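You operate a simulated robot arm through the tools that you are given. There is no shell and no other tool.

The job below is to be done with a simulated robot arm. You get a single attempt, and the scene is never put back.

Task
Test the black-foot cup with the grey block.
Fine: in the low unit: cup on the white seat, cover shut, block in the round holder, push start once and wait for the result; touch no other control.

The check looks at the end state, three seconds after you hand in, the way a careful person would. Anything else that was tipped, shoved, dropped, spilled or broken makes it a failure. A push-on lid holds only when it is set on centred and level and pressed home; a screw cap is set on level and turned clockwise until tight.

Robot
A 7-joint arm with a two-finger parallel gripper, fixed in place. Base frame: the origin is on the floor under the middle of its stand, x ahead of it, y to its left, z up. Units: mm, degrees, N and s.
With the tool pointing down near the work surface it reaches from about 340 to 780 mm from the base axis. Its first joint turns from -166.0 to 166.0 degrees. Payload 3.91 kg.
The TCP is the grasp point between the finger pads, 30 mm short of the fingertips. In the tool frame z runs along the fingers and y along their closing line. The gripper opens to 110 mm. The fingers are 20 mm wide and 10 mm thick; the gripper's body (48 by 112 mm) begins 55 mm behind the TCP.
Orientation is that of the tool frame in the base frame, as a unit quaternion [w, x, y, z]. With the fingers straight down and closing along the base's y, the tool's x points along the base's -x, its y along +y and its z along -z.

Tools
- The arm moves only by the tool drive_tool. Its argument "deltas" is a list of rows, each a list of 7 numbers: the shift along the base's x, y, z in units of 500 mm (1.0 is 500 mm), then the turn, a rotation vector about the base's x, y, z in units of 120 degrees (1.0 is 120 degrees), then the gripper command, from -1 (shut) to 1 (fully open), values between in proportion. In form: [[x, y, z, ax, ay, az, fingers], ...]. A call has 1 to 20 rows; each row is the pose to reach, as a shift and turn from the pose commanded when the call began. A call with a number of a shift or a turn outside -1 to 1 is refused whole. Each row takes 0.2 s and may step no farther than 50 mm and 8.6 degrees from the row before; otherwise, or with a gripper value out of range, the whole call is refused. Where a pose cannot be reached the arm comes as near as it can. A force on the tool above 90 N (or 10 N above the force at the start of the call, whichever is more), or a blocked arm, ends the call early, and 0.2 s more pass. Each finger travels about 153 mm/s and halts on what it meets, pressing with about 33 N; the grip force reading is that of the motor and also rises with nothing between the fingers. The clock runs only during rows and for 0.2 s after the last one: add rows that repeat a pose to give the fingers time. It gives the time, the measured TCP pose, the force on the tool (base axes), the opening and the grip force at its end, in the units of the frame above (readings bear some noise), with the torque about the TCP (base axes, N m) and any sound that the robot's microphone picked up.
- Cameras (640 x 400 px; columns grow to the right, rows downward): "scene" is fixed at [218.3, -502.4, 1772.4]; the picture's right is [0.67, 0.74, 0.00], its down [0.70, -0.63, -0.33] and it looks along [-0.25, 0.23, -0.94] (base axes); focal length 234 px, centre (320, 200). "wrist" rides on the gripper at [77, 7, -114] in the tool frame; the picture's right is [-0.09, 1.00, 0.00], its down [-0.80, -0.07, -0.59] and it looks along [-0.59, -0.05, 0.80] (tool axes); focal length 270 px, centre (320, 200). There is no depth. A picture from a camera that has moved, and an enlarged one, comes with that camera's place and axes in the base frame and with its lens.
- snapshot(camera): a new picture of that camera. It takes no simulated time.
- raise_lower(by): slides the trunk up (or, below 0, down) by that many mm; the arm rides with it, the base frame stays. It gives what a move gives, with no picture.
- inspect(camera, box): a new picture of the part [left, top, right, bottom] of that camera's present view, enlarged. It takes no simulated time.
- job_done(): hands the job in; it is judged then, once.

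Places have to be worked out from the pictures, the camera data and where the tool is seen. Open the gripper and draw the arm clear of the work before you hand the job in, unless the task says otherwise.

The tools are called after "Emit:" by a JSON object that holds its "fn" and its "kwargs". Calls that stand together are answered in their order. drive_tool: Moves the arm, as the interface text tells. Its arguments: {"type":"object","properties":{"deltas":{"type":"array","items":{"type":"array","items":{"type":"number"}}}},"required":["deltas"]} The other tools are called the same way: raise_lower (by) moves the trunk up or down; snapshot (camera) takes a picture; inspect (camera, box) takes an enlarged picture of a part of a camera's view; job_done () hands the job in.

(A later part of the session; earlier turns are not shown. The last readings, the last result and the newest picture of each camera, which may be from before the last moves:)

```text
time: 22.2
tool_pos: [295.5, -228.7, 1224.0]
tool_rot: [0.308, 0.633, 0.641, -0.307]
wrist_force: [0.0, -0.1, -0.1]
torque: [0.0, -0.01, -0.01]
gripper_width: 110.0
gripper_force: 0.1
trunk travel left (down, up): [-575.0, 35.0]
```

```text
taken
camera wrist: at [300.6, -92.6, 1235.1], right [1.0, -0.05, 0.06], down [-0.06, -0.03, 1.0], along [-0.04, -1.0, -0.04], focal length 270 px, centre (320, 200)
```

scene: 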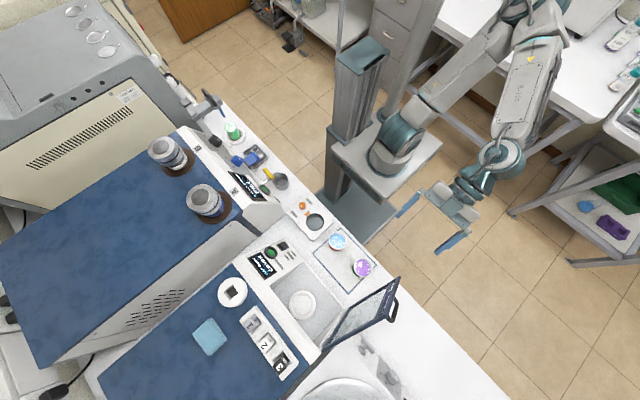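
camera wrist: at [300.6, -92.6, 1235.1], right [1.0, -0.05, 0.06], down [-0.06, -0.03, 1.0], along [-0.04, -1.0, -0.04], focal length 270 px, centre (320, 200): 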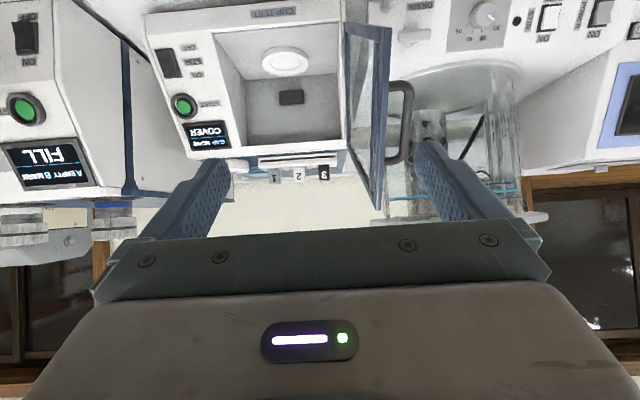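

The cover is open and the way is clear. I'll enlarge the chamber and seat, and the cups.

Emit:
{"fn": "inspect", "kwargs": {"camera": "wrist", "box": [180, 0, 400, 190]}}

Emit:
{"fn": "inspect", "kwargs": {"camera": "scene", "box": [260, 240, 380, 340]}}

```text
2.11 times, centred on (290, 95) of wrist
camera zoom: at [300.6, -92.6, 1235.1], right [1.0, -0.05, 0.06], down [-0.06, -0.03, 1.0], along [-0.04, -1.0, -0.04], focal length 569 px, centre (383, 421)
```

zoom: 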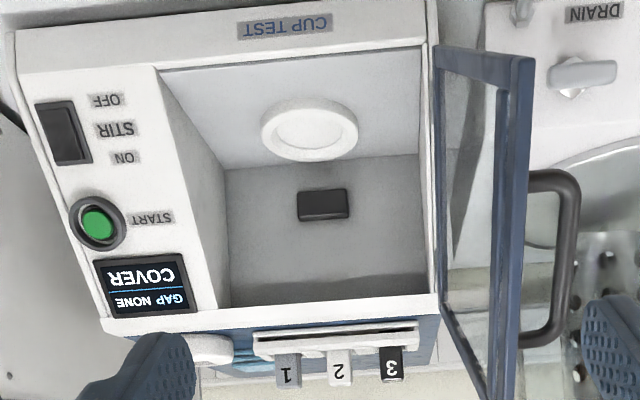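

```text
4.00 times, centred on (320, 290) of scene
camera zoom: at [218.3, -502.4, 1772.4], right [0.67, 0.74, 0.0], down [0.7, -0.63, -0.33], along [-0.25, 0.23, -0.94], focal length 937 px, centre (320, -160)
```

zoom: 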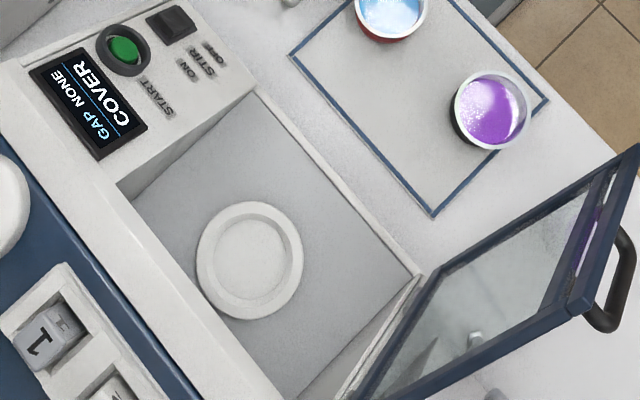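

The seat is a shallow lipped dish centred near (230,-584,951); the purple cup's rim is near (279,-359,962). I'll move to a pre-grasp 120 mm back from the cup with a 30° forward tilt, so the hand will later clear the chamber's top edge.

Emit:
{"fn": "drive_tool", "kwargs": {"deltas": [[-0.0066, -0.028, -0.068, 0.036, 0, 0, 0.636], [-0.0132, -0.056, -0.136, 0.072, 0, 0, 0.636], [-0.0198, -0.084, -0.204, 0.108, 0, 0, 0.636], [-0.0264, -0.112, -0.272, 0.144, 0, 0, 0.636], [-0.033, -0.14, -0.34, 0.179, 0, 0, 0.636]]}}

Emit:
{"fn": "snapshot", "kwargs": {"camera": "scene"}}

Emit:
{"fn": "snapshot", "kwargs": {"camera": "wrist"}}

```text
time: 23.4
tool_pos: [280.9, -301.5, 1052.6]
tool_rot: [0.183, 0.679, 0.687, -0.183]
wrist_force: [-1.1, 0.1, 0.5]
torque: [-0.01, 0.0, -0.05]
gripper_width: 89.9
gripper_force: 0.0
trunk travel left (down, up): [-575.0, 35.0]
```

```text
taken
```

scene: 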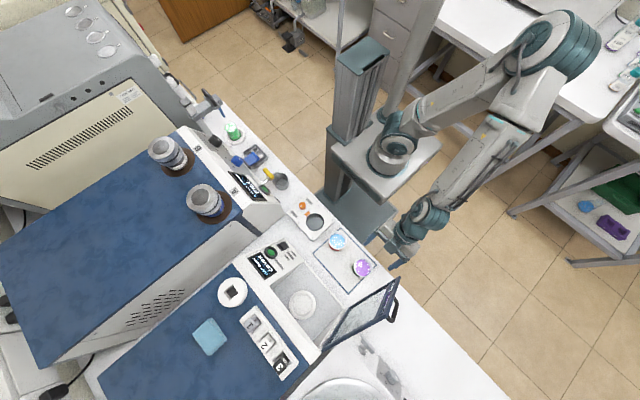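

```text
taken
camera wrist: at [287.1, -178.0, 1114.1], right [1.0, -0.07, 0.04], down [-0.06, -0.4, 0.92], along [-0.04, -0.92, -0.4], focal length 270 px, centre (320, 200)
```

wrist: 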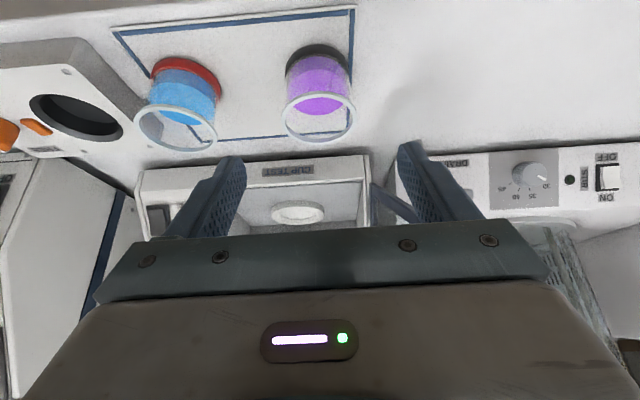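

Now the purple cup with its black foot shows clearly. I'll enlarge it for size and centre.

Emit:
{"fn": "inspect", "kwargs": {"camera": "wrist", "box": [220, 0, 420, 160]}}

Emit:
{"fn": "inspect", "kwargs": {"camera": "scene", "box": [320, 230, 410, 300]}}

```text
2.50 times, centred on (320, 80) of wrist
camera zoom: at [287.1, -178.0, 1114.1], right [1.0, -0.07, 0.04], down [-0.06, -0.4, 0.92], along [-0.04, -0.92, -0.4], focal length 676 px, centre (320, 500)
```

zoom: 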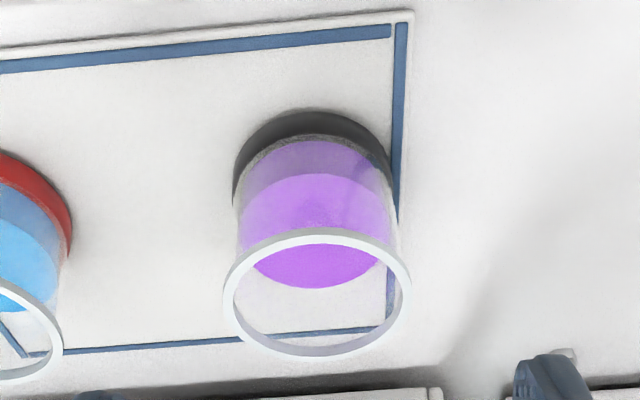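

```text
5.71 times, centred on (365, 265) of scene
camera zoom: at [218.3, -502.4, 1772.4], right [0.67, 0.74, 0.0], down [0.7, -0.63, -0.33], along [-0.25, 0.23, -0.94], focal length 1338 px, centre (63, -171)
```

zoom: 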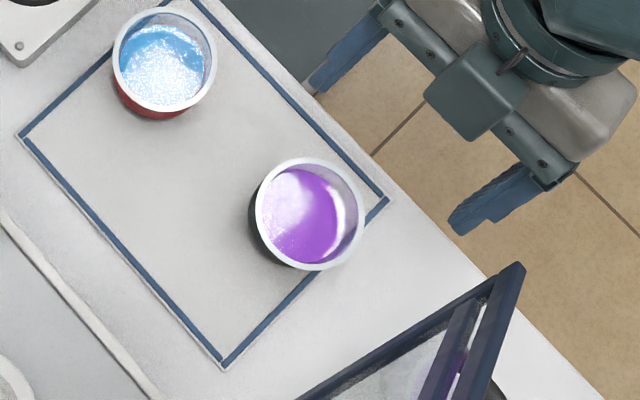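

The cup is about 62 mm across at the rim and 48 mm tall, centred at roughly (279.5,-357). I'll come down along the tool axis around it, checking halfway.

Emit:
{"fn": "drive_tool", "kwargs": {"deltas": [[-0.001, -0.028, -0.05, 0, 0, 0, 0.636], [-0.002, -0.056, -0.1, 0, 0, 0, 0.636], [-0.0024, -0.084, -0.15, 0, 0, 0, 0.636]]}}

Emit:
{"fn": "snapshot", "kwargs": {"camera": "wrist"}}

Emit:
{"fn": "inspect", "kwargs": {"camera": "scene", "box": [320, 220, 410, 300]}}

```text
time: 24.2
tool_pos: [281.6, -342.2, 975.5]
tool_rot: [0.183, 0.679, 0.686, -0.184]
wrist_force: [-0.1, -0.4, -0.2]
torque: [0.0, 0.01, 0.0]
gripper_width: 89.9
gripper_force: 0.1
trunk travel left (down, up): [-575.0, 35.0]
```

```text
taken
camera wrist: at [288.4, -217.0, 1036.5], right [1.0, -0.07, 0.04], down [-0.06, -0.4, 0.92], along [-0.05, -0.92, -0.4], focal length 270 px, centre (320, 200)
```

wrist: 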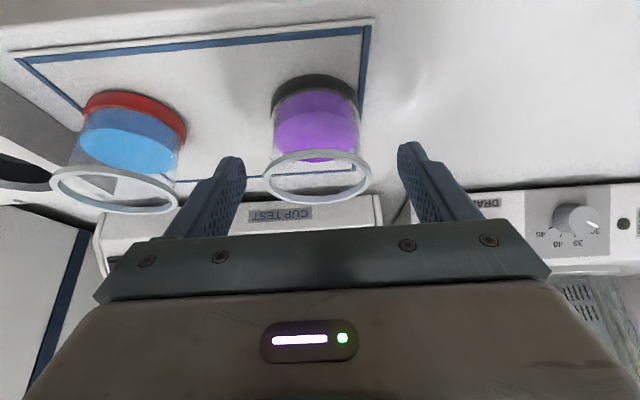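

```text
5.00 times, centred on (365, 260) of scene
camera zoom: at [218.3, -502.4, 1772.4], right [0.67, 0.74, 0.0], down [0.7, -0.63, -0.33], along [-0.25, 0.23, -0.94], focal length 1171 px, centre (95, -100)
```

zoom: 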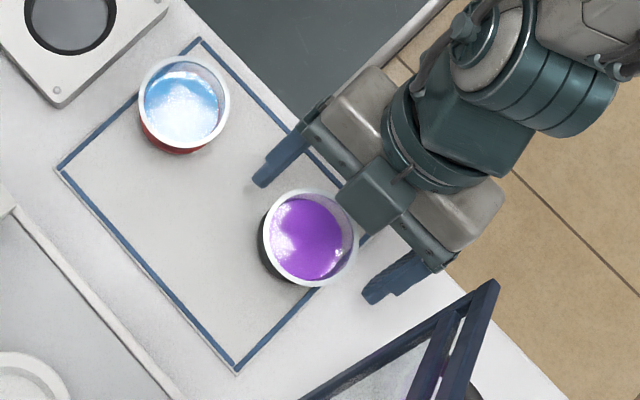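

Alignment is good, with the cup centred between the fingers and the blue cup clear. I'll lower the last 27 mm, then close.

Emit:
{"fn": "drive_tool", "kwargs": {"deltas": [[-0.001, -0.014, -0.0235, 0, 0, 0, 0.636], [-0.001, -0.028, -0.046, 0, 0, 0, 0.636], [-0.001, -0.028, -0.046, 0, 0, 0, 0.636]]}}

Emit:
{"fn": "snapshot", "kwargs": {"camera": "wrist"}}

Emit:
{"fn": "inspect", "kwargs": {"camera": "scene", "box": [320, 220, 410, 300]}}

```text
time: 25.0
tool_pos: [281.5, -353.6, 952.4]
tool_rot: [0.184, 0.679, 0.687, -0.184]
wrist_force: [0.3, -0.1, 0.7]
torque: [-0.01, -0.02, 0.02]
gripper_width: 90.1
gripper_force: 0.1
trunk travel left (down, up): [-575.0, 35.0]
```

```text
taken
camera wrist: at [287.5, -231.0, 1013.0], right [1.0, -0.07, 0.04], down [-0.06, -0.4, 0.92], along [-0.05, -0.92, -0.4], focal length 270 px, centre (320, 200)
```

wrist: 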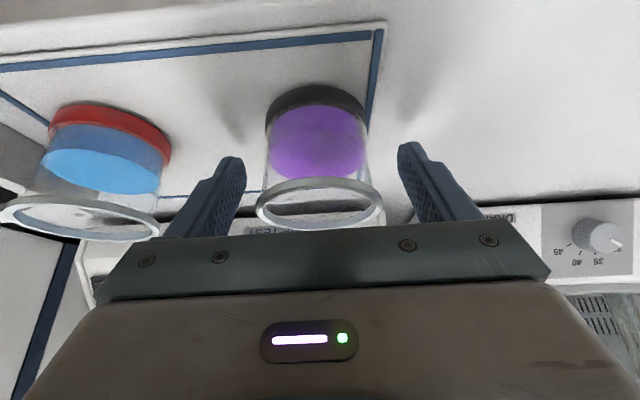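

```text
5.00 times, centred on (365, 260) of scene
camera zoom: at [218.3, -502.4, 1772.4], right [0.67, 0.74, 0.0], down [0.7, -0.63, -0.33], along [-0.25, 0.23, -0.94], focal length 1171 px, centre (95, -100)
```

zoom: 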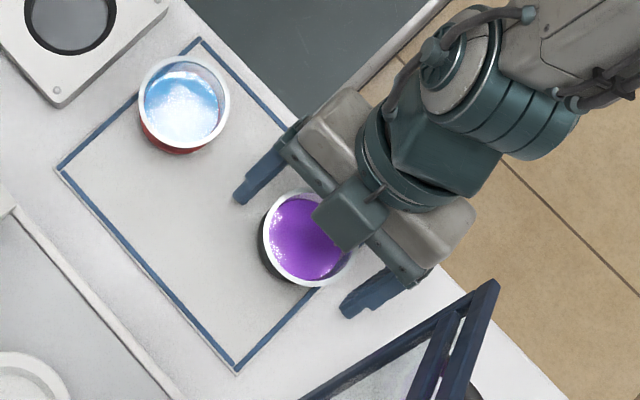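

The cup sits centred between the fingers. I'll close gradually on it.

Emit:
{"fn": "drive_tool", "kwargs": {"deltas": [[0, 0, 0, 0, 0, 0, 0.45], [0, 0, 0, 0, 0, 0, 0.3], [0, 0, 0, 0, 0, 0, 0.2], [0, 0, 0, 0, 0, 0, 0.12], [0, 0, 0, 0, 0, 0, 0.04], [0, 0, 0, 0, 0, 0, -0.1], [0, 0, 0, 0, 0, 0, -0.3], [0, 0, 0, 0, 0, 0, -0.5], [0, 0, 0, 0, 0, 0, -0.5]]}}

Emit:
{"fn": "snapshot", "kwargs": {"camera": "wrist"}}

Emit:
{"fn": "inspect", "kwargs": {"camera": "scene", "box": [320, 220, 410, 300]}}

```text
time: 27.0
tool_pos: [280.3, -355.1, 951.8]
tool_rot: [0.183, 0.679, 0.687, -0.184]
wrist_force: [-1.8, -1.3, 1.1]
torque: [-0.02, 0.02, -0.02]
gripper_width: 57.7
gripper_force: 33.5
trunk travel left (down, up): [-575.0, 35.0]
```

```text
taken
camera wrist: at [287.3, -231.1, 1013.2], right [1.0, -0.07, 0.04], down [-0.06, -0.4, 0.92], along [-0.05, -0.92, -0.4], focal length 270 px, centre (320, 200)
```

wrist: 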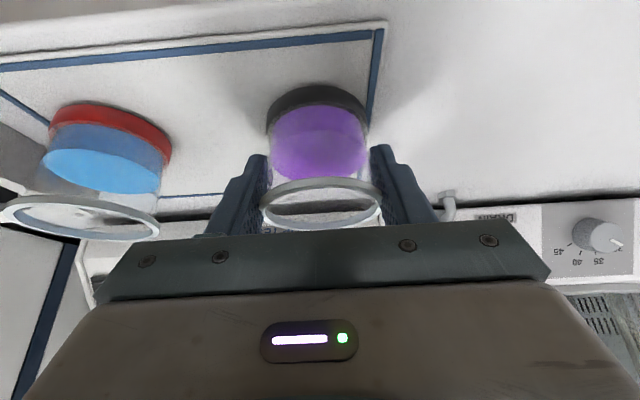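

```text
5.00 times, centred on (365, 260) of scene
camera zoom: at [218.3, -502.4, 1772.4], right [0.67, 0.74, 0.0], down [0.7, -0.63, -0.33], along [-0.25, 0.23, -0.94], focal length 1171 px, centre (95, -100)
```

zoom: 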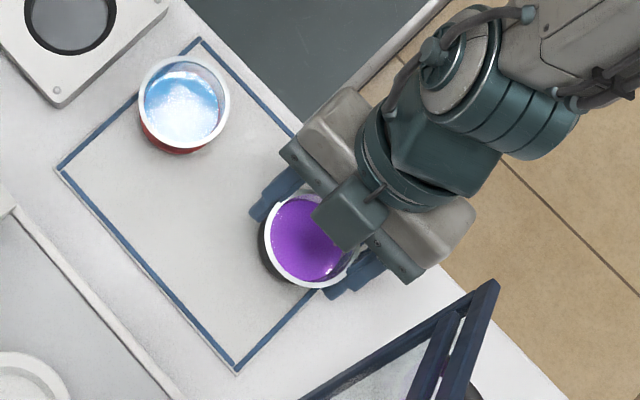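

Gripped at 57.7 mm with about 33 N. I'll lift gently 80 mm with a soft start and stop so the liquid isn't disturbed.

Emit:
{"fn": "drive_tool", "kwargs": {"deltas": [[0, 0, 0.005, 0, 0, 0, -0.5], [0, 0, 0.016, 0, 0, 0, -0.5], [0, 0, 0.032, 0, 0, 0, -0.5], [0, 0, 0.052, 0, 0, 0, -0.5], [0, 0, 0.074, 0, 0, 0, -0.5], [0, 0, 0.098, 0, 0, 0, -0.5], [0, 0, 0.122, 0, 0, 0, -0.5], [0, 0, 0.142, 0, 0, 0, -0.5], [0, 0, 0.154, 0, 0, 0, -0.5], [0, 0, 0.16, 0, 0, 0, -0.5]]}}

Emit:
{"fn": "snapshot", "kwargs": {"camera": "wrist"}}

Emit:
{"fn": "inspect", "kwargs": {"camera": "scene", "box": [270, 220, 410, 340]}}

```text
time: 29.2
tool_pos: [279.0, -355.2, 1034.5]
tool_rot: [0.182, 0.68, 0.686, -0.185]
wrist_force: [0.5, -0.5, -1.1]
torque: [0.03, 0.02, -0.01]
gripper_width: 57.7
gripper_force: 33.0
trunk travel left (down, up): [-575.0, 35.0]
```

```text
taken
camera wrist: at [285.4, -231.7, 1095.3], right [1.0, -0.07, 0.04], down [-0.06, -0.4, 0.92], along [-0.05, -0.92, -0.4], focal length 270 px, centre (320, 200)
```

wrist: 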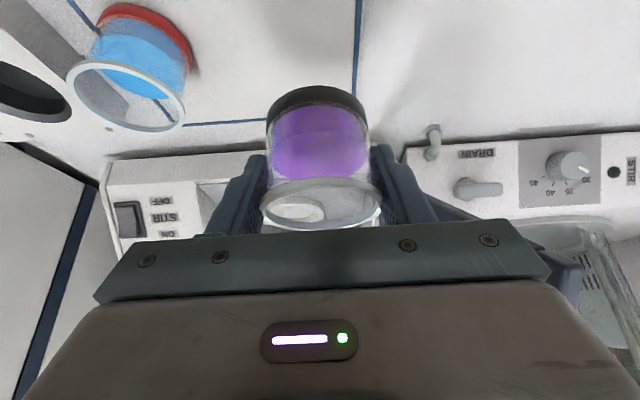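

```text
3.33 times, centred on (340, 280) of scene
camera zoom: at [218.3, -502.4, 1772.4], right [0.67, 0.74, 0.0], down [0.7, -0.63, -0.33], along [-0.25, 0.23, -0.94], focal length 780 px, centre (253, -67)
```

zoom: 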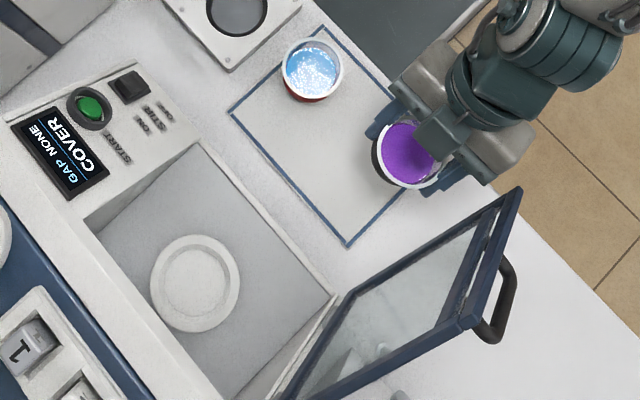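

Cup is held upright. I'll shift gently in -x to line up with the seat (x≈230), staying above everything.

Emit:
{"fn": "drive_tool", "kwargs": {"deltas": [[-0.004, 0, 0, 0, 0, 0, -0.5], [-0.014, 0, 0, 0, 0, 0, -0.5], [-0.03, 0, 0, 0, 0, 0, -0.5], [-0.05, 0, 0, 0, 0, 0, -0.5], [-0.068, 0, 0, 0, 0, 0, -0.5], [-0.084, 0, 0, 0, 0, 0, -0.5], [-0.094, 0, 0, 0, 0, 0, -0.5], [-0.098, 0, 0, 0, 0, 0, -0.5]]}}

Emit:
{"fn": "snapshot", "kwargs": {"camera": "wrist"}}

```text
time: 31.0
tool_pos: [229.9, -355.0, 1032.8]
tool_rot: [0.183, 0.679, 0.687, -0.183]
wrist_force: [0.1, 0.8, -1.5]
torque: [0.0, -0.01, -0.02]
gripper_width: 57.7
gripper_force: 32.6
trunk travel left (down, up): [-575.0, 35.0]
```

```text
taken
camera wrist: at [236.3, -231.1, 1094.0], right [1.0, -0.07, 0.04], down [-0.06, -0.4, 0.92], along [-0.05, -0.92, -0.4], focal length 270 px, centre (320, 200)
```

wrist: 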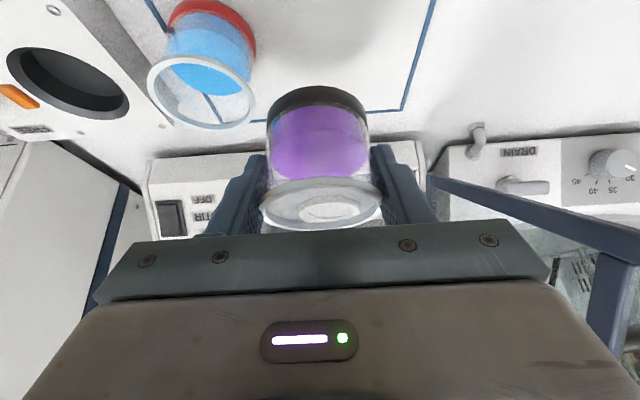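

Now moving smoothly in -y over the sill toward the chamber, stopping at y≈-530 to check.

Emit:
{"fn": "drive_tool", "kwargs": {"deltas": [[0, -0.004, 0, 0, 0, 0, -0.5], [0, -0.014, 0, 0, 0, 0, -0.5], [0, -0.03, 0, 0, 0, 0, -0.5], [0, -0.052, 0, 0, 0, 0, -0.5], [0, -0.08, 0, 0, 0, 0, -0.5], [0, -0.11, 0, 0, 0, 0, -0.5], [0, -0.14, 0, 0, 0, 0, -0.5], [0, -0.17, 0, 0, 0, 0, -0.5], [0, -0.2, 0, 0, 0, 0, -0.5], [0, -0.23, 0, 0, 0, 0, -0.5], [0, -0.26, 0, 0, 0, 0, -0.5], [0, -0.286, 0, 0, 0, 0, -0.5], [0, -0.308, 0, 0, 0, 0, -0.5], [0, -0.326, 0, 0, 0, 0, -0.5], [0, -0.34, 0, 0, 0, 0, -0.5], [0, -0.348, 0, 0, 0, 0, -0.5], [0, -0.35, 0, 0, 0, 0, -0.5]]}}

Emit:
{"fn": "snapshot", "kwargs": {"camera": "wrist"}}

Emit:
{"fn": "inspect", "kwargs": {"camera": "scene", "box": [250, 220, 390, 340]}}

```text
time: 34.6
tool_pos: [231.3, -530.2, 1033.6]
tool_rot: [0.183, 0.679, 0.687, -0.185]
wrist_force: [0.4, 0.2, -1.6]
torque: [0.03, 0.02, -0.01]
gripper_width: 57.9
gripper_force: 33.0
trunk travel left (down, up): [-575.0, 35.0]
```

```text
taken
camera wrist: at [236.8, -405.8, 1094.5], right [1.0, -0.07, 0.04], down [-0.06, -0.4, 0.92], along [-0.05, -0.92, -0.4], focal length 270 px, centre (320, 200)
```

wrist: 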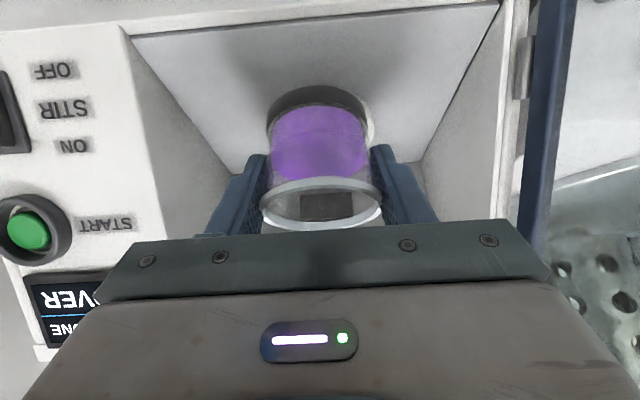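

```text
3.33 times, centred on (320, 280) of scene
camera zoom: at [218.3, -502.4, 1772.4], right [0.67, 0.74, 0.0], down [0.7, -0.63, -0.33], along [-0.25, 0.23, -0.94], focal length 780 px, centre (320, -67)
```

zoom: 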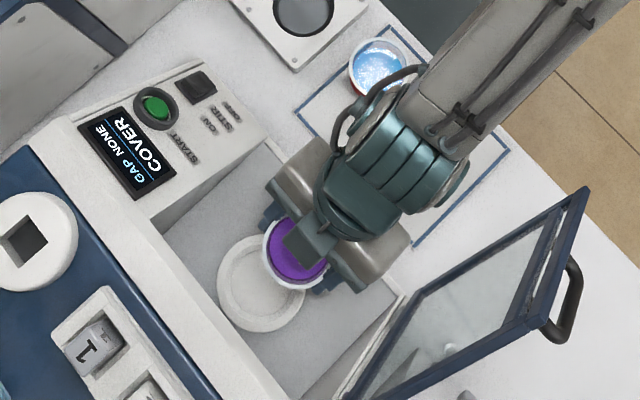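

The cup is inside the opening and clear on all sides. I'll go to just above the seat (TCP y≈-582, z≈1000) and check concentricity there.

Emit:
{"fn": "drive_tool", "kwargs": {"deltas": [[0, -0.004, 0, 0, 0, 0, -0.5], [0, -0.014, -0.004, 0, 0, 0, -0.5], [0, -0.03, -0.012, 0, 0, 0, -0.5], [0, -0.05, -0.024, 0, 0, 0, -0.5], [0, -0.07, -0.036, 0, 0, 0, -0.5], [0, -0.088, -0.048, 0, 0, 0, -0.5], [0, -0.1, -0.058, 0, 0, 0, -0.5], [0, -0.104, -0.064, 0, 0, 0, -0.5], [0, -0.104, -0.066, 0, 0, 0, -0.5]]}}

Emit:
{"fn": "snapshot", "kwargs": {"camera": "wrist"}}

Emit:
{"fn": "inspect", "kwargs": {"camera": "wrist", "box": [220, 40, 420, 240]}}

Emit:
{"fn": "inspect", "kwargs": {"camera": "scene", "box": [260, 260, 360, 340]}}

```text
time: 36.6
tool_pos: [231.3, -583.2, 1003.0]
tool_rot: [0.185, 0.679, 0.686, -0.186]
wrist_force: [-0.9, 3.6, 17.1]
torque: [0.42, -0.06, 0.02]
gripper_width: 57.9
gripper_force: 33.1
trunk travel left (down, up): [-575.0, 35.0]
```

```text
taken
camera wrist: at [236.6, -457.7, 1063.8], right [1.0, -0.07, 0.04], down [-0.06, -0.39, 0.92], along [-0.05, -0.92, -0.39], focal length 270 px, centre (320, 200)
```

wrist: 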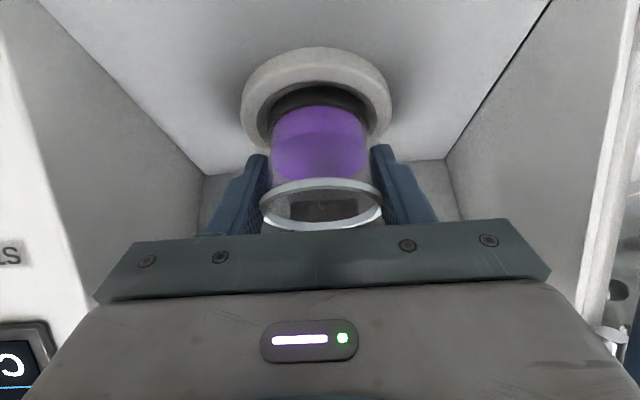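

```text
2.00 times, centred on (320, 140) of wrist
camera zoom: at [236.6, -457.7, 1063.8], right [1.0, -0.07, 0.04], down [-0.06, -0.39, 0.92], along [-0.05, -0.92, -0.39], focal length 541 px, centre (320, 320)
```

zoom: 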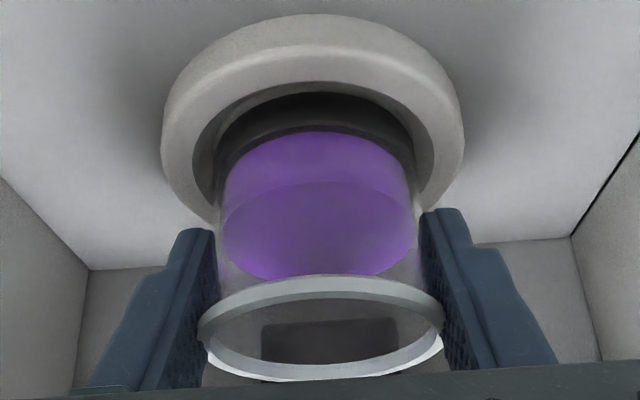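

```text
5.00 times, centred on (310, 300) of scene
camera zoom: at [218.3, -502.4, 1772.4], right [0.67, 0.74, 0.0], down [0.7, -0.63, -0.33], along [-0.25, 0.23, -0.94], focal length 1171 px, centre (370, -300)
```

zoom: 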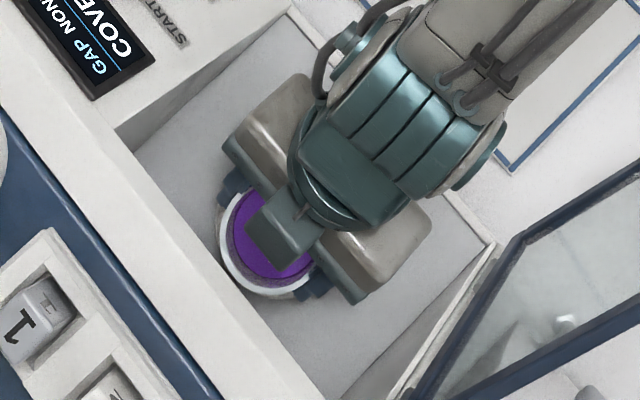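

Contact already shows (about 17 N upward), so the foot has touched the seat. I'll zoom in further to check whether the foot is inside the seat's recess or on its lip.

Emit:
{"fn": "inspect", "kwargs": {"camera": "wrist", "box": [235, 40, 400, 140]}}

Emit:
{"fn": "inspect", "kwargs": {"camera": "scene", "box": [285, 280, 335, 325]}}

```text
3.88 times, centred on (318, 90) of wrist
camera zoom: at [236.6, -457.7, 1063.8], right [1.0, -0.07, 0.04], down [-0.06, -0.39, 0.92], along [-0.05, -0.92, -0.39], focal length 1048 px, centre (330, 627)
```

zoom: 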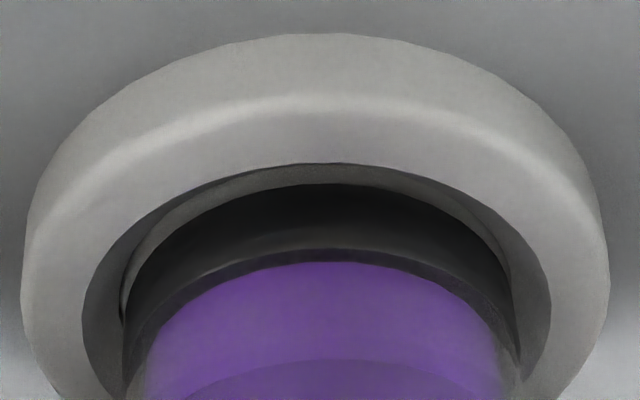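

```text
8.89 times, centred on (310, 302) of scene
camera zoom: at [218.3, -502.4, 1772.4], right [0.67, 0.74, 0.0], down [0.7, -0.63, -0.33], along [-0.25, 0.23, -0.94], focal length 2081 px, centre (409, -711)
```

zoom: 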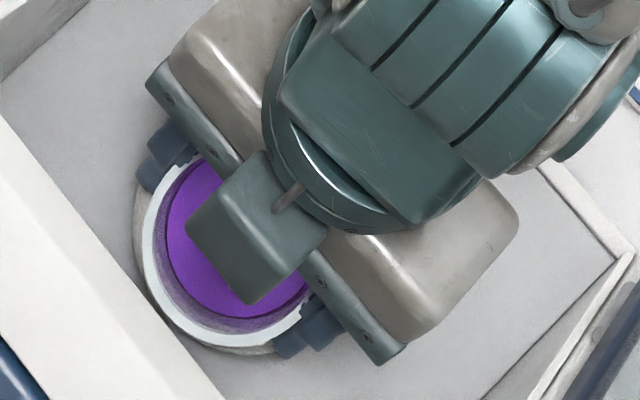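

The foot lies inside the seat's recess with even gaps left and right (about 5 mm) and a similar one in front, so the 17 N is floor contact. I'll relax 1 mm upward and open the fingers slowly.

Emit:
{"fn": "drive_tool", "kwargs": {"deltas": [[0, 0, 0.002, 0, 0, 0, -0.5], [0, 0, 0.002, 0, 0, 0, 0.04], [0, 0, 0.002, 0, 0, 0, 0.08], [0, 0, 0.002, 0, 0, 0, 0.14], [0, 0, 0.002, 0, 0, 0, 0.22], [0, 0, 0.002, 0, 0, 0, 0.32], [0, 0, 0.002, 0, 0, 0, 0.42], [0, 0, 0.002, 0, 0, 0, 0.42]]}}

Emit:
{"fn": "inspect", "kwargs": {"camera": "wrist", "box": [220, 40, 420, 240]}}

Emit:
{"fn": "inspect", "kwargs": {"camera": "scene", "box": [260, 260, 360, 340]}}

```text
time: 38.4
tool_pos: [231.1, -581.7, 1000.1]
tool_rot: [0.183, 0.679, 0.686, -0.184]
wrist_force: [-0.4, 1.5, -0.5]
torque: [-0.02, 0.0, -0.01]
gripper_width: 78.0
gripper_force: 0.0
trunk travel left (down, up): [-575.0, 35.0]
```

```text
2.00 times, centred on (320, 140) of wrist
camera zoom: at [236.8, -458.0, 1062.3], right [1.0, -0.07, 0.04], down [-0.06, -0.4, 0.92], along [-0.05, -0.92, -0.4], focal length 541 px, centre (320, 320)
```

zoom: 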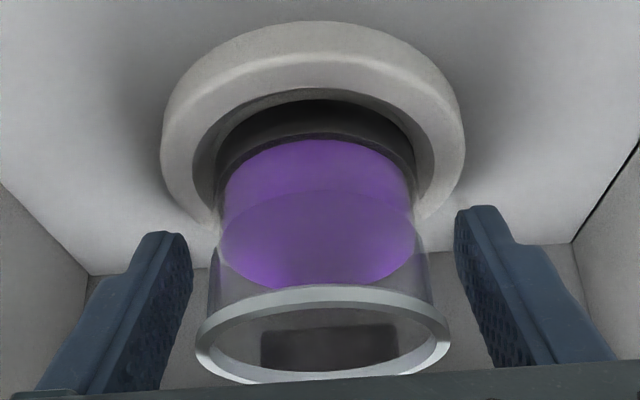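

```text
5.00 times, centred on (310, 300) of scene
camera zoom: at [218.3, -502.4, 1772.4], right [0.67, 0.74, 0.0], down [0.7, -0.63, -0.33], along [-0.25, 0.23, -0.94], focal length 1171 px, centre (370, -300)
```

zoom: 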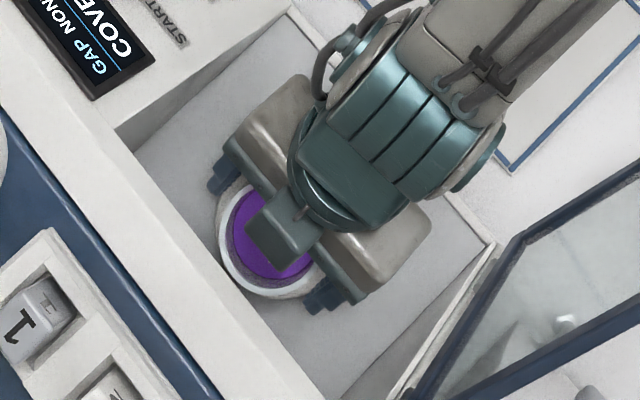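

The cup stands level in the seat, released. I'll back the open fingers out along the tool axis, then return to a free spot in front of the unit.

Emit:
{"fn": "drive_tool", "kwargs": {"deltas": [[0, 0.01, 0.0173, 0, 0, 0, 0.5], [0, 0.03, 0.052, 0, 0, 0, 0.5], [0, 0.05, 0.0866, 0, 0, 0, 0.5], [0, 0.075, 0.13, 0, 0, 0, 0.5], [0, 0.1, 0.173, 0, 0, 0, 0.5], [0, 0.12, 0.208, 0, 0, 0, 0.5], [0, 0.194, 0.24, 0, 0, 0, 0.5], [0, 0.268, 0.272, 0, 0, 0, 0.5], [0, 0.342, 0.304, 0, 0, 0, 0.5], [0, 0.416, 0.336, 0, 0, 0, 0.5], [0, 0.49, 0.368, 0, 0, 0, 0.5], [0, 0.564, 0.4, 0, 0, 0, 0.5], [0.03, 0.6, 0.412, -0.045, 0, 0, 0.3], [0.06, 0.635, 0.424, -0.09, 0, 0, 0.1], [0.095, 0.67, 0.436, -0.135, 0, 0, -0.1], [0.129, 0.705, 0.448, -0.179, 0, 0, -0.1]]}}

Emit:
{"fn": "snapshot", "kwargs": {"camera": "scene"}}

Emit:
{"fn": "snapshot", "kwargs": {"camera": "wrist"}}

```text
time: 41.8
tool_pos: [297.3, -227.3, 1226.2]
tool_rot: [0.307, 0.633, 0.639, -0.31]
wrist_force: [0.9, 0.0, 0.5]
torque: [0.06, -0.01, 0.02]
gripper_width: 49.6
gripper_force: 0.1
trunk travel left (down, up): [-575.0, 35.0]
```

```text
taken
```

scene: 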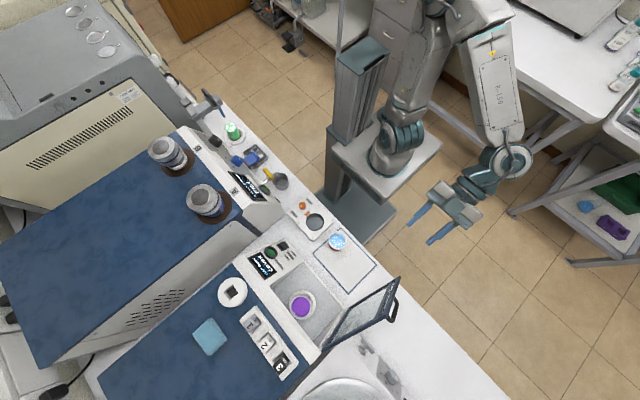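

```text
taken
camera wrist: at [303.2, -89.9, 1237.7], right [1.0, -0.05, 0.06], down [-0.06, -0.03, 1.0], along [-0.05, -1.0, -0.03], focal length 270 px, centre (320, 200)
```

wrist: 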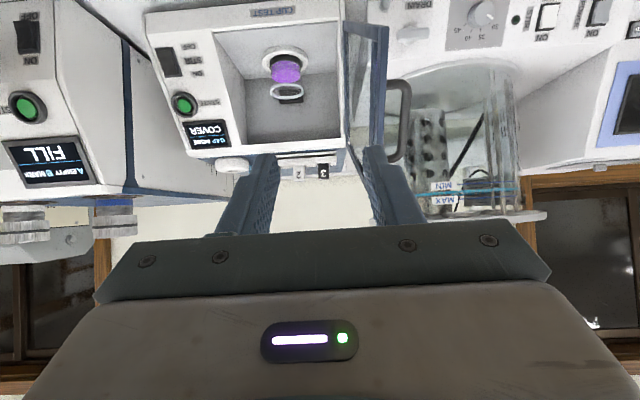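

The cup sits in the seat and the way is clear. I'll retrace my exit path in reverse to bring the fingers in front of the cover's handle.

Emit:
{"fn": "drive_tool", "kwargs": {"deltas": [[0.06, 0, 0, 0, 0.04, -0.0533, -0.1], [0.13, -0.01, -0.01, 0, 0.08, -0.1067, -0.1], [0.2, -0.02, -0.02, 0, 0.12, -0.16, -0.1], [0.25, -0.05, -0.044, 0, 0.16, -0.2133, -0.1], [0.275, -0.104, -0.067, 0, 0.2, -0.2667, -0.1], [0.285, -0.168, -0.09, 0, 0.24, -0.32, -0.1], [0.285, -0.232, -0.114, 0, 0.28, -0.3733, -0.1], [0.285, -0.296, -0.137, 0, 0.32, -0.4267, -0.1], [0.285, -0.36, -0.162, 0, 0.36, -0.48, -0.1]]}}

Emit:
{"fn": "snapshot", "kwargs": {"camera": "wrist"}}

Emit:
{"fn": "inspect", "kwargs": {"camera": "scene", "box": [290, 230, 470, 390]}}

```text
time: 43.8
tool_pos: [442.3, -410.7, 1141.1]
tool_rot: [-0.126, 0.704, 0.326, -0.618]
wrist_force: [0.2, 0.4, 0.4]
torque: [-0.01, 0.02, -0.03]
gripper_width: 49.5
gripper_force: 0.1
trunk travel left (down, up): [-575.0, 35.0]
```

```text
taken
camera wrist: at [554.1, -343.1, 1100.7], right [0.3, -0.81, -0.51], down [0.53, -0.3, 0.79], along [-0.79, -0.51, 0.33], focal length 270 px, centre (320, 200)
```

wrist: 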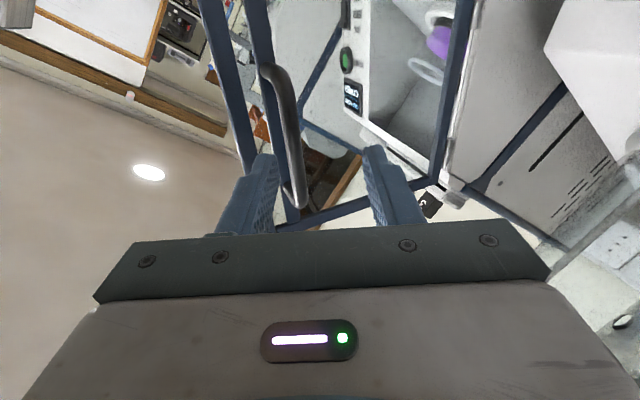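

```text
2.50 times, centred on (380, 310) of scene
camera zoom: at [218.3, -502.4, 1772.4], right [0.67, 0.74, 0.0], down [0.7, -0.63, -0.33], along [-0.25, 0.23, -0.94], focal length 585 px, centre (170, -75)
```

zoom: 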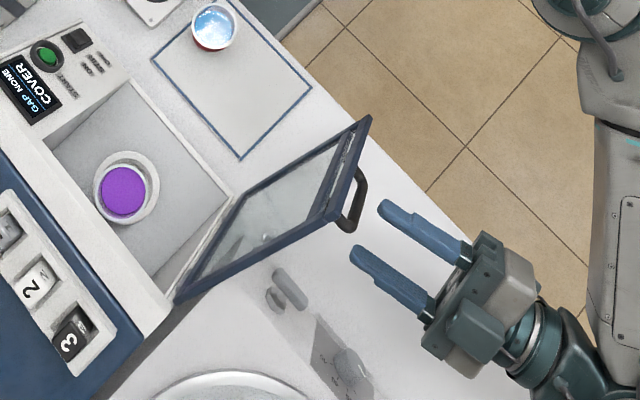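

The handle is ahead between the fingers, slightly toward the outer one. I'll advance 35 mm in -x with a small centring shift and check.

Emit:
{"fn": "drive_tool", "kwargs": {"deltas": [[-0.024, 0.0025, 0.002, 0, 0, 0, -0.1], [-0.048, 0.005, 0.004, 0, 0, 0, -0.1], [-0.07, 0.008, 0.006, 0, 0, 0, -0.1]]}}

Emit:
{"fn": "snapshot", "kwargs": {"camera": "wrist"}}

Emit:
{"fn": "inspect", "kwargs": {"camera": "scene", "box": [330, 250, 430, 350]}}

```text
time: 44.6
tool_pos: [403.5, -405.5, 1147.1]
tool_rot: [-0.124, 0.704, 0.328, -0.617]
wrist_force: [0.3, 0.8, -0.1]
torque: [-0.01, -0.02, 0.02]
gripper_width: 49.5
gripper_force: 0.0
trunk travel left (down, up): [-575.0, 35.0]
```

```text
taken
camera wrist: at [516.9, -336.4, 1107.5], right [0.31, -0.81, -0.51], down [0.53, -0.3, 0.8], along [-0.79, -0.51, 0.33], focal length 270 px, centre (320, 200)
```

wrist: 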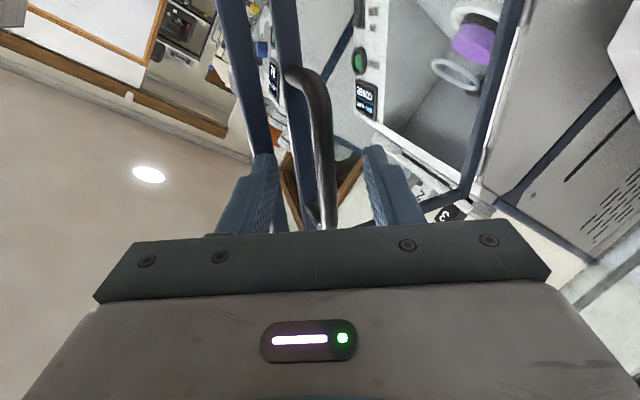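

```text
4.00 times, centred on (380, 300) of scene
camera zoom: at [218.3, -502.4, 1772.4], right [0.67, 0.74, 0.0], down [0.7, -0.63, -0.33], along [-0.25, 0.23, -0.94], focal length 937 px, centre (80, -200)
```

zoom: 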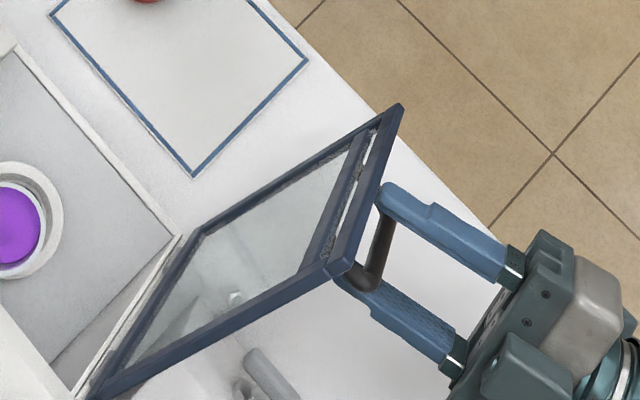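

The handle is between the fingertips, about 5 mm toward the inner finger. A small centring move, 3 mm deeper, then I close.

Emit:
{"fn": "drive_tool", "kwargs": {"deltas": [[-0.006, -0.007, -0.005, 0, 0, 0, -0.1], [-0.006, -0.007, -0.005, 0, 0, 0, -0.4], [-0.006, -0.007, -0.005, 0, 0, 0, -0.7], [-0.006, -0.007, -0.005, 0, 0, 0, -1], [-0.006, -0.007, -0.005, 0, 0, 0, -1]]}}

Emit:
{"fn": "snapshot", "kwargs": {"camera": "wrist"}}

Emit:
{"fn": "inspect", "kwargs": {"camera": "scene", "box": [330, 250, 430, 350]}}

```text
time: 45.8
tool_pos: [401.2, -410.4, 1144.9]
tool_rot: [-0.123, 0.704, 0.328, -0.618]
wrist_force: [0.8, 0.7, 0.9]
torque: [-0.43, -0.11, -0.12]
gripper_width: 10.4
gripper_force: 44.4
trunk travel left (down, up): [-575.0, 35.0]
```

```text
taken
camera wrist: at [513.5, -340.6, 1104.4], right [0.31, -0.81, -0.51], down [0.53, -0.3, 0.8], along [-0.79, -0.51, 0.33], focal length 270 px, centre (320, 200)
```

wrist: 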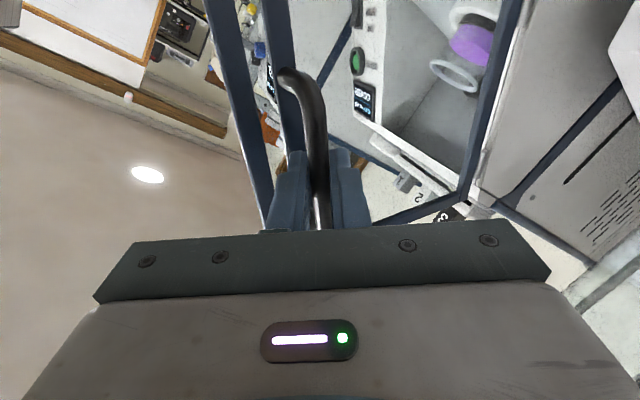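

```text
4.00 times, centred on (380, 300) of scene
camera zoom: at [218.3, -502.4, 1772.4], right [0.67, 0.74, 0.0], down [0.7, -0.63, -0.33], along [-0.25, 0.23, -0.94], focal length 937 px, centre (80, -200)
```

zoom: 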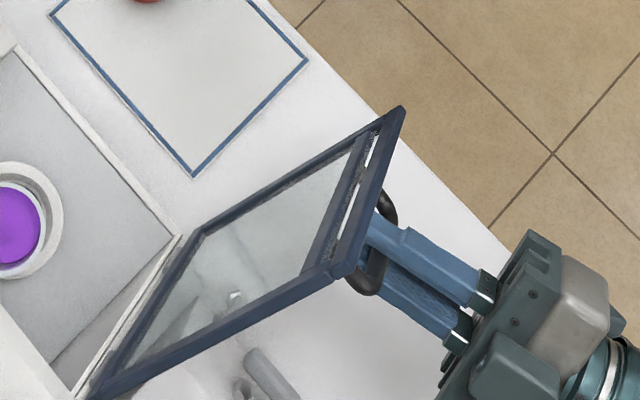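

Gripped the handle again at 10.4 mm. I'll swing the cover closed along the arc, first to about 64°.

Emit:
{"fn": "drive_tool", "kwargs": {"deltas": [[-0.0307, 0.0075, 0.0057, 0, -0.018, 0.024, -1], [-0.0622, 0.0129, 0.0097, 0, -0.0365, 0.0487, -1], [-0.094, 0.0161, 0.0121, 0, -0.0545, 0.0727, -1], [-0.126, 0.0171, 0.0128, 0, -0.0725, 0.0967, -1], [-0.158, 0.0159, 0.0119, 0, -0.091, 0.1213, -1], [-0.1896, 0.0124, 0.0093, 0, -0.109, 0.1453, -1], [-0.2208, 0.0069, 0.0052, 0, -0.1275, 0.17, -1]]}}

Emit:
{"fn": "inspect", "kwargs": {"camera": "scene", "box": [250, 220, 430, 370]}}

Emit:
{"fn": "snapshot", "kwargs": {"camera": "wrist"}}

```text
time: 47.4
tool_pos: [290.5, -405.3, 1146.8]
tool_rot: [0.032, 0.711, 0.462, -0.53]
wrist_force: [0.3, 6.6, -13.5]
torque: [0.08, -0.54, -0.35]
gripper_width: 10.6
gripper_force: 45.3
trunk travel left (down, up): [-575.0, 35.0]
```

```text
2.67 times, centred on (340, 295) of scene
camera zoom: at [218.3, -502.4, 1772.4], right [0.67, 0.74, 0.0], down [0.7, -0.63, -0.33], along [-0.25, 0.23, -0.94], focal length 624 px, centre (267, -53)
```

zoom: 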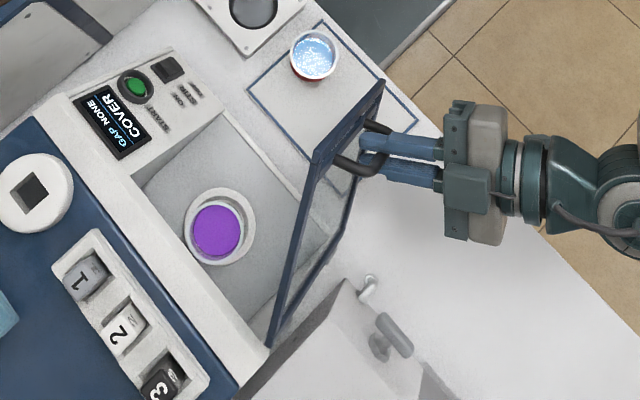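

```text
taken
camera wrist: at [379.0, -300.6, 1134.5], right [0.69, -0.63, -0.37], down [0.37, -0.14, 0.92], along [-0.63, -0.77, 0.14], focal length 270 px, centre (320, 200)
```

wrist: 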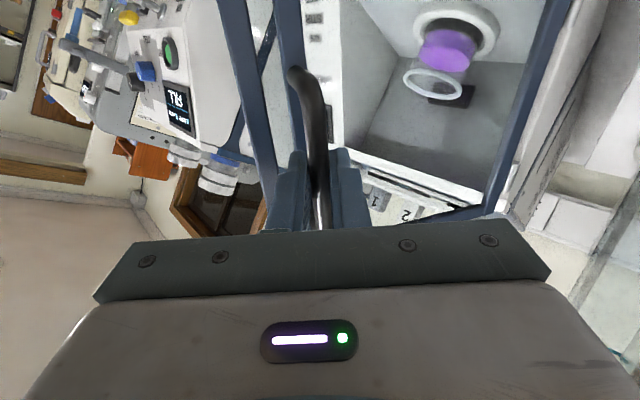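

Closing goes smoothly and the cup hasn't moved. Continuing the arc to about 24°.

Emit:
{"fn": "drive_tool", "kwargs": {"deltas": [[-0.0304, -0.0067, -0.0068, 0, -0.018, 0.024, -1], [-0.0597, -0.0165, -0.0141, 0, -0.036, 0.048, -1], [-0.0879, -0.0282, -0.0229, 0, -0.0545, 0.0727, -1], [-0.1146, -0.0418, -0.0331, 0, -0.0725, 0.0967, -1], [-0.1398, -0.0572, -0.0447, 0, -0.0905, 0.1207, -1], [-0.1632, -0.0743, -0.0574, 0, -0.109, 0.1453, -1], [-0.1845, -0.0929, -0.0714, 0, -0.127, 0.1693, -1], [-0.2037, -0.1128, -0.0863, 0, -0.145, 0.1933, -1]]}}

Emit:
{"fn": "inspect", "kwargs": {"camera": "scene", "box": [240, 215, 390, 345]}}

Emit:
{"fn": "snapshot", "kwargs": {"camera": "wrist"}}

```text
time: 49.2
tool_pos: [187.9, -461.4, 1105.1]
tool_rot: [0.206, 0.675, 0.584, -0.4]
wrist_force: [7.0, 7.9, -21.7]
torque: [-0.49, -0.14, -0.27]
gripper_width: 10.7
gripper_force: 45.0
trunk travel left (down, up): [-575.0, 35.0]
```

```text
3.08 times, centred on (315, 280) of scene
camera zoom: at [218.3, -502.4, 1772.4], right [0.67, 0.74, 0.0], down [0.7, -0.63, -0.33], along [-0.25, 0.23, -0.94], focal length 720 px, centre (335, -46)
```

zoom: 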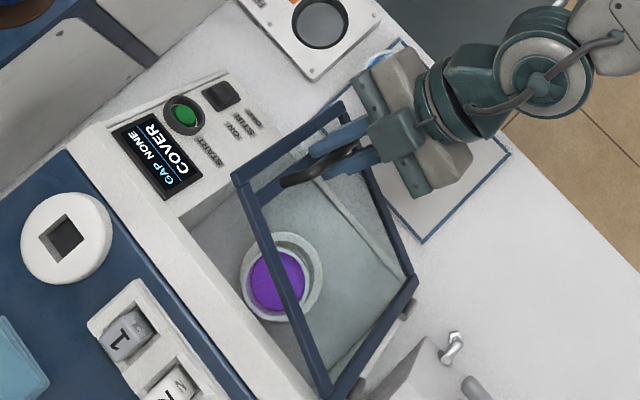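

```text
taken
camera wrist: at [228.5, -330.2, 1112.3], right [0.95, -0.29, -0.12], down [0.11, -0.04, 0.99], along [-0.29, -0.96, 0.0], focal length 270 px, centre (320, 200)
```

wrist: 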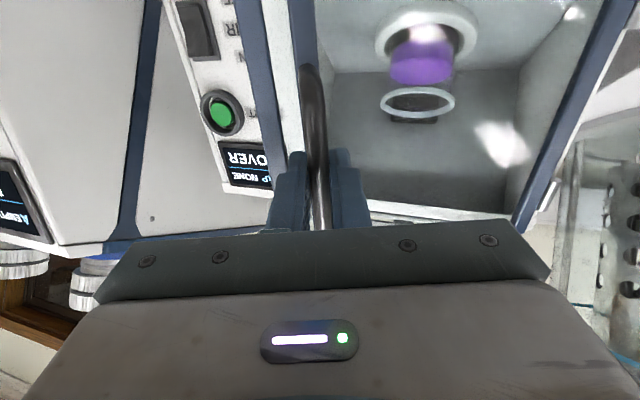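

Nearly shut. I'm bringing the cover through the last 24° to its closed position, watching the force.

Emit:
{"fn": "drive_tool", "kwargs": {"deltas": [[-0.017, -0.0194, -0.0183, 0, -0.0185, 0.0247, -1], [-0.0316, -0.0416, -0.0349, 0, -0.0365, 0.0487, -1], [-0.0438, -0.0647, -0.0523, 0, -0.055, 0.0733, -1], [-0.0533, -0.0886, -0.0702, 0, -0.073, 0.0973, -1], [-0.0591, -0.108, -0.0848, 0, -0.0875, 0.1167, -1]]}}

Emit:
{"fn": "inspect", "kwargs": {"camera": "scene", "box": [240, 215, 390, 345]}}

Emit:
{"fn": "snapshot", "kwargs": {"camera": "wrist"}}

```text
time: 50.4
tool_pos: [157.2, -514.9, 1066.1]
tool_rot: [0.31, 0.632, 0.639, -0.31]
wrist_force: [5.2, 9.5, 32.1]
torque: [-0.07, -0.31, -0.08]
gripper_width: 10.6
gripper_force: 45.5
trunk travel left (down, up): [-575.0, 35.0]
```

```text
3.08 times, centred on (315, 280) of scene
camera zoom: at [218.3, -502.4, 1772.4], right [0.67, 0.74, 0.0], down [0.7, -0.63, -0.33], along [-0.25, 0.23, -0.94], focal length 720 px, centre (335, -46)
```

zoom: 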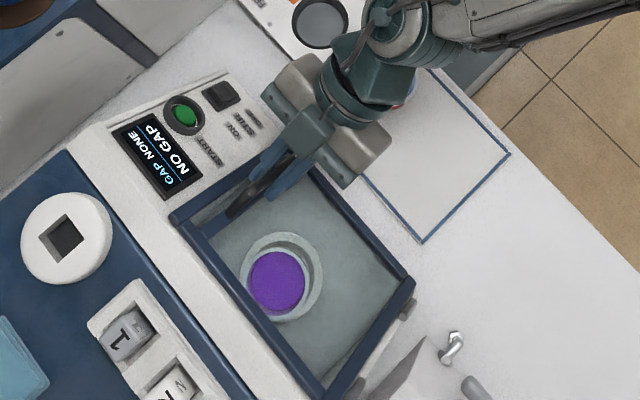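

```text
taken
camera wrist: at [163.4, -377.6, 1075.3], right [1.0, -0.05, 0.07], down [-0.07, -0.02, 1.0], along [-0.04, -1.0, -0.03], focal length 270 px, centre (320, 200)
```

wrist: 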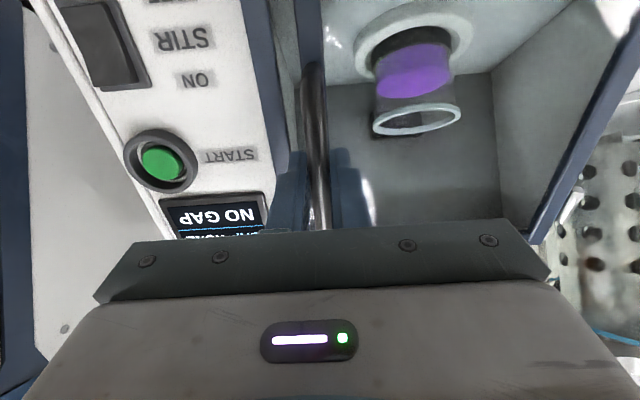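

The display changed to "NO GAP", so the cover reads shut and the cup is detected; only the block is missing. I'll release the handle and back straight off the face.

Emit:
{"fn": "drive_tool", "kwargs": {"deltas": [[0, 0.001, 0.001, 0, 0, 0, -0.6], [0, 0.001, 0.001, 0, 0, 0, -0.2], [0, 0.001, 0.001, 0, 0, 0, -0.2], [0, 0.016, 0.012, 0, 0, 0, -0.2], [0, 0.048, 0.036, 0, 0, 0, -0.2], [0, 0.096, 0.072, 0, 0, 0, -0.2], [0, 0.16, 0.13, 0, 0, 0, -0.2], [0, 0.2, 0.22, 0, 0, 0, 0], [0, 0.24, 0.3, 0, 0, 0, 0.3]]}}

Emit:
{"fn": "inspect", "kwargs": {"camera": "scene", "box": [240, 215, 390, 345]}}

Emit:
{"fn": "snapshot", "kwargs": {"camera": "wrist"}}

```text
time: 52.4
tool_pos: [157.9, -393.8, 1213.6]
tool_rot: [0.304, 0.636, 0.638, -0.311]
wrist_force: [3.5, 1.2, -0.5]
torque: [-0.06, 0.23, -0.28]
gripper_width: 71.6
gripper_force: 0.0
trunk travel left (down, up): [-575.0, 35.0]
```

```text
3.08 times, centred on (315, 280) of scene
camera zoom: at [218.3, -502.4, 1772.4], right [0.67, 0.74, 0.0], down [0.7, -0.63, -0.33], along [-0.25, 0.23, -0.94], focal length 720 px, centre (335, -46)
```

zoom: 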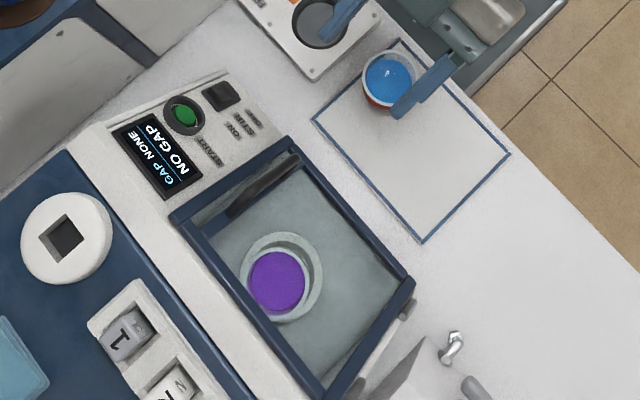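

```text
taken
camera wrist: at [164.7, -257.0, 1223.8], right [1.0, -0.06, 0.06], down [-0.06, -0.03, 1.0], along [-0.05, -1.0, -0.04], focal length 270 px, centre (320, 200)
```

wrist: 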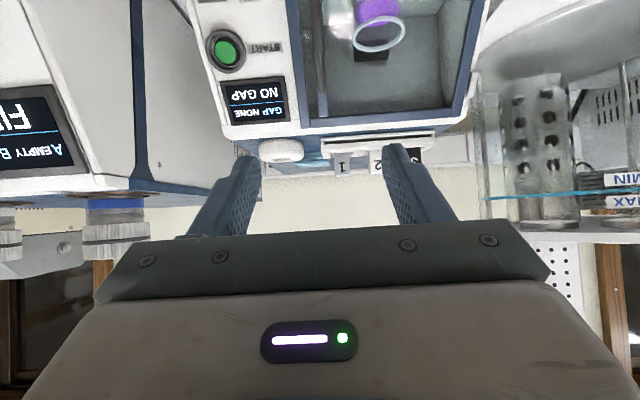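

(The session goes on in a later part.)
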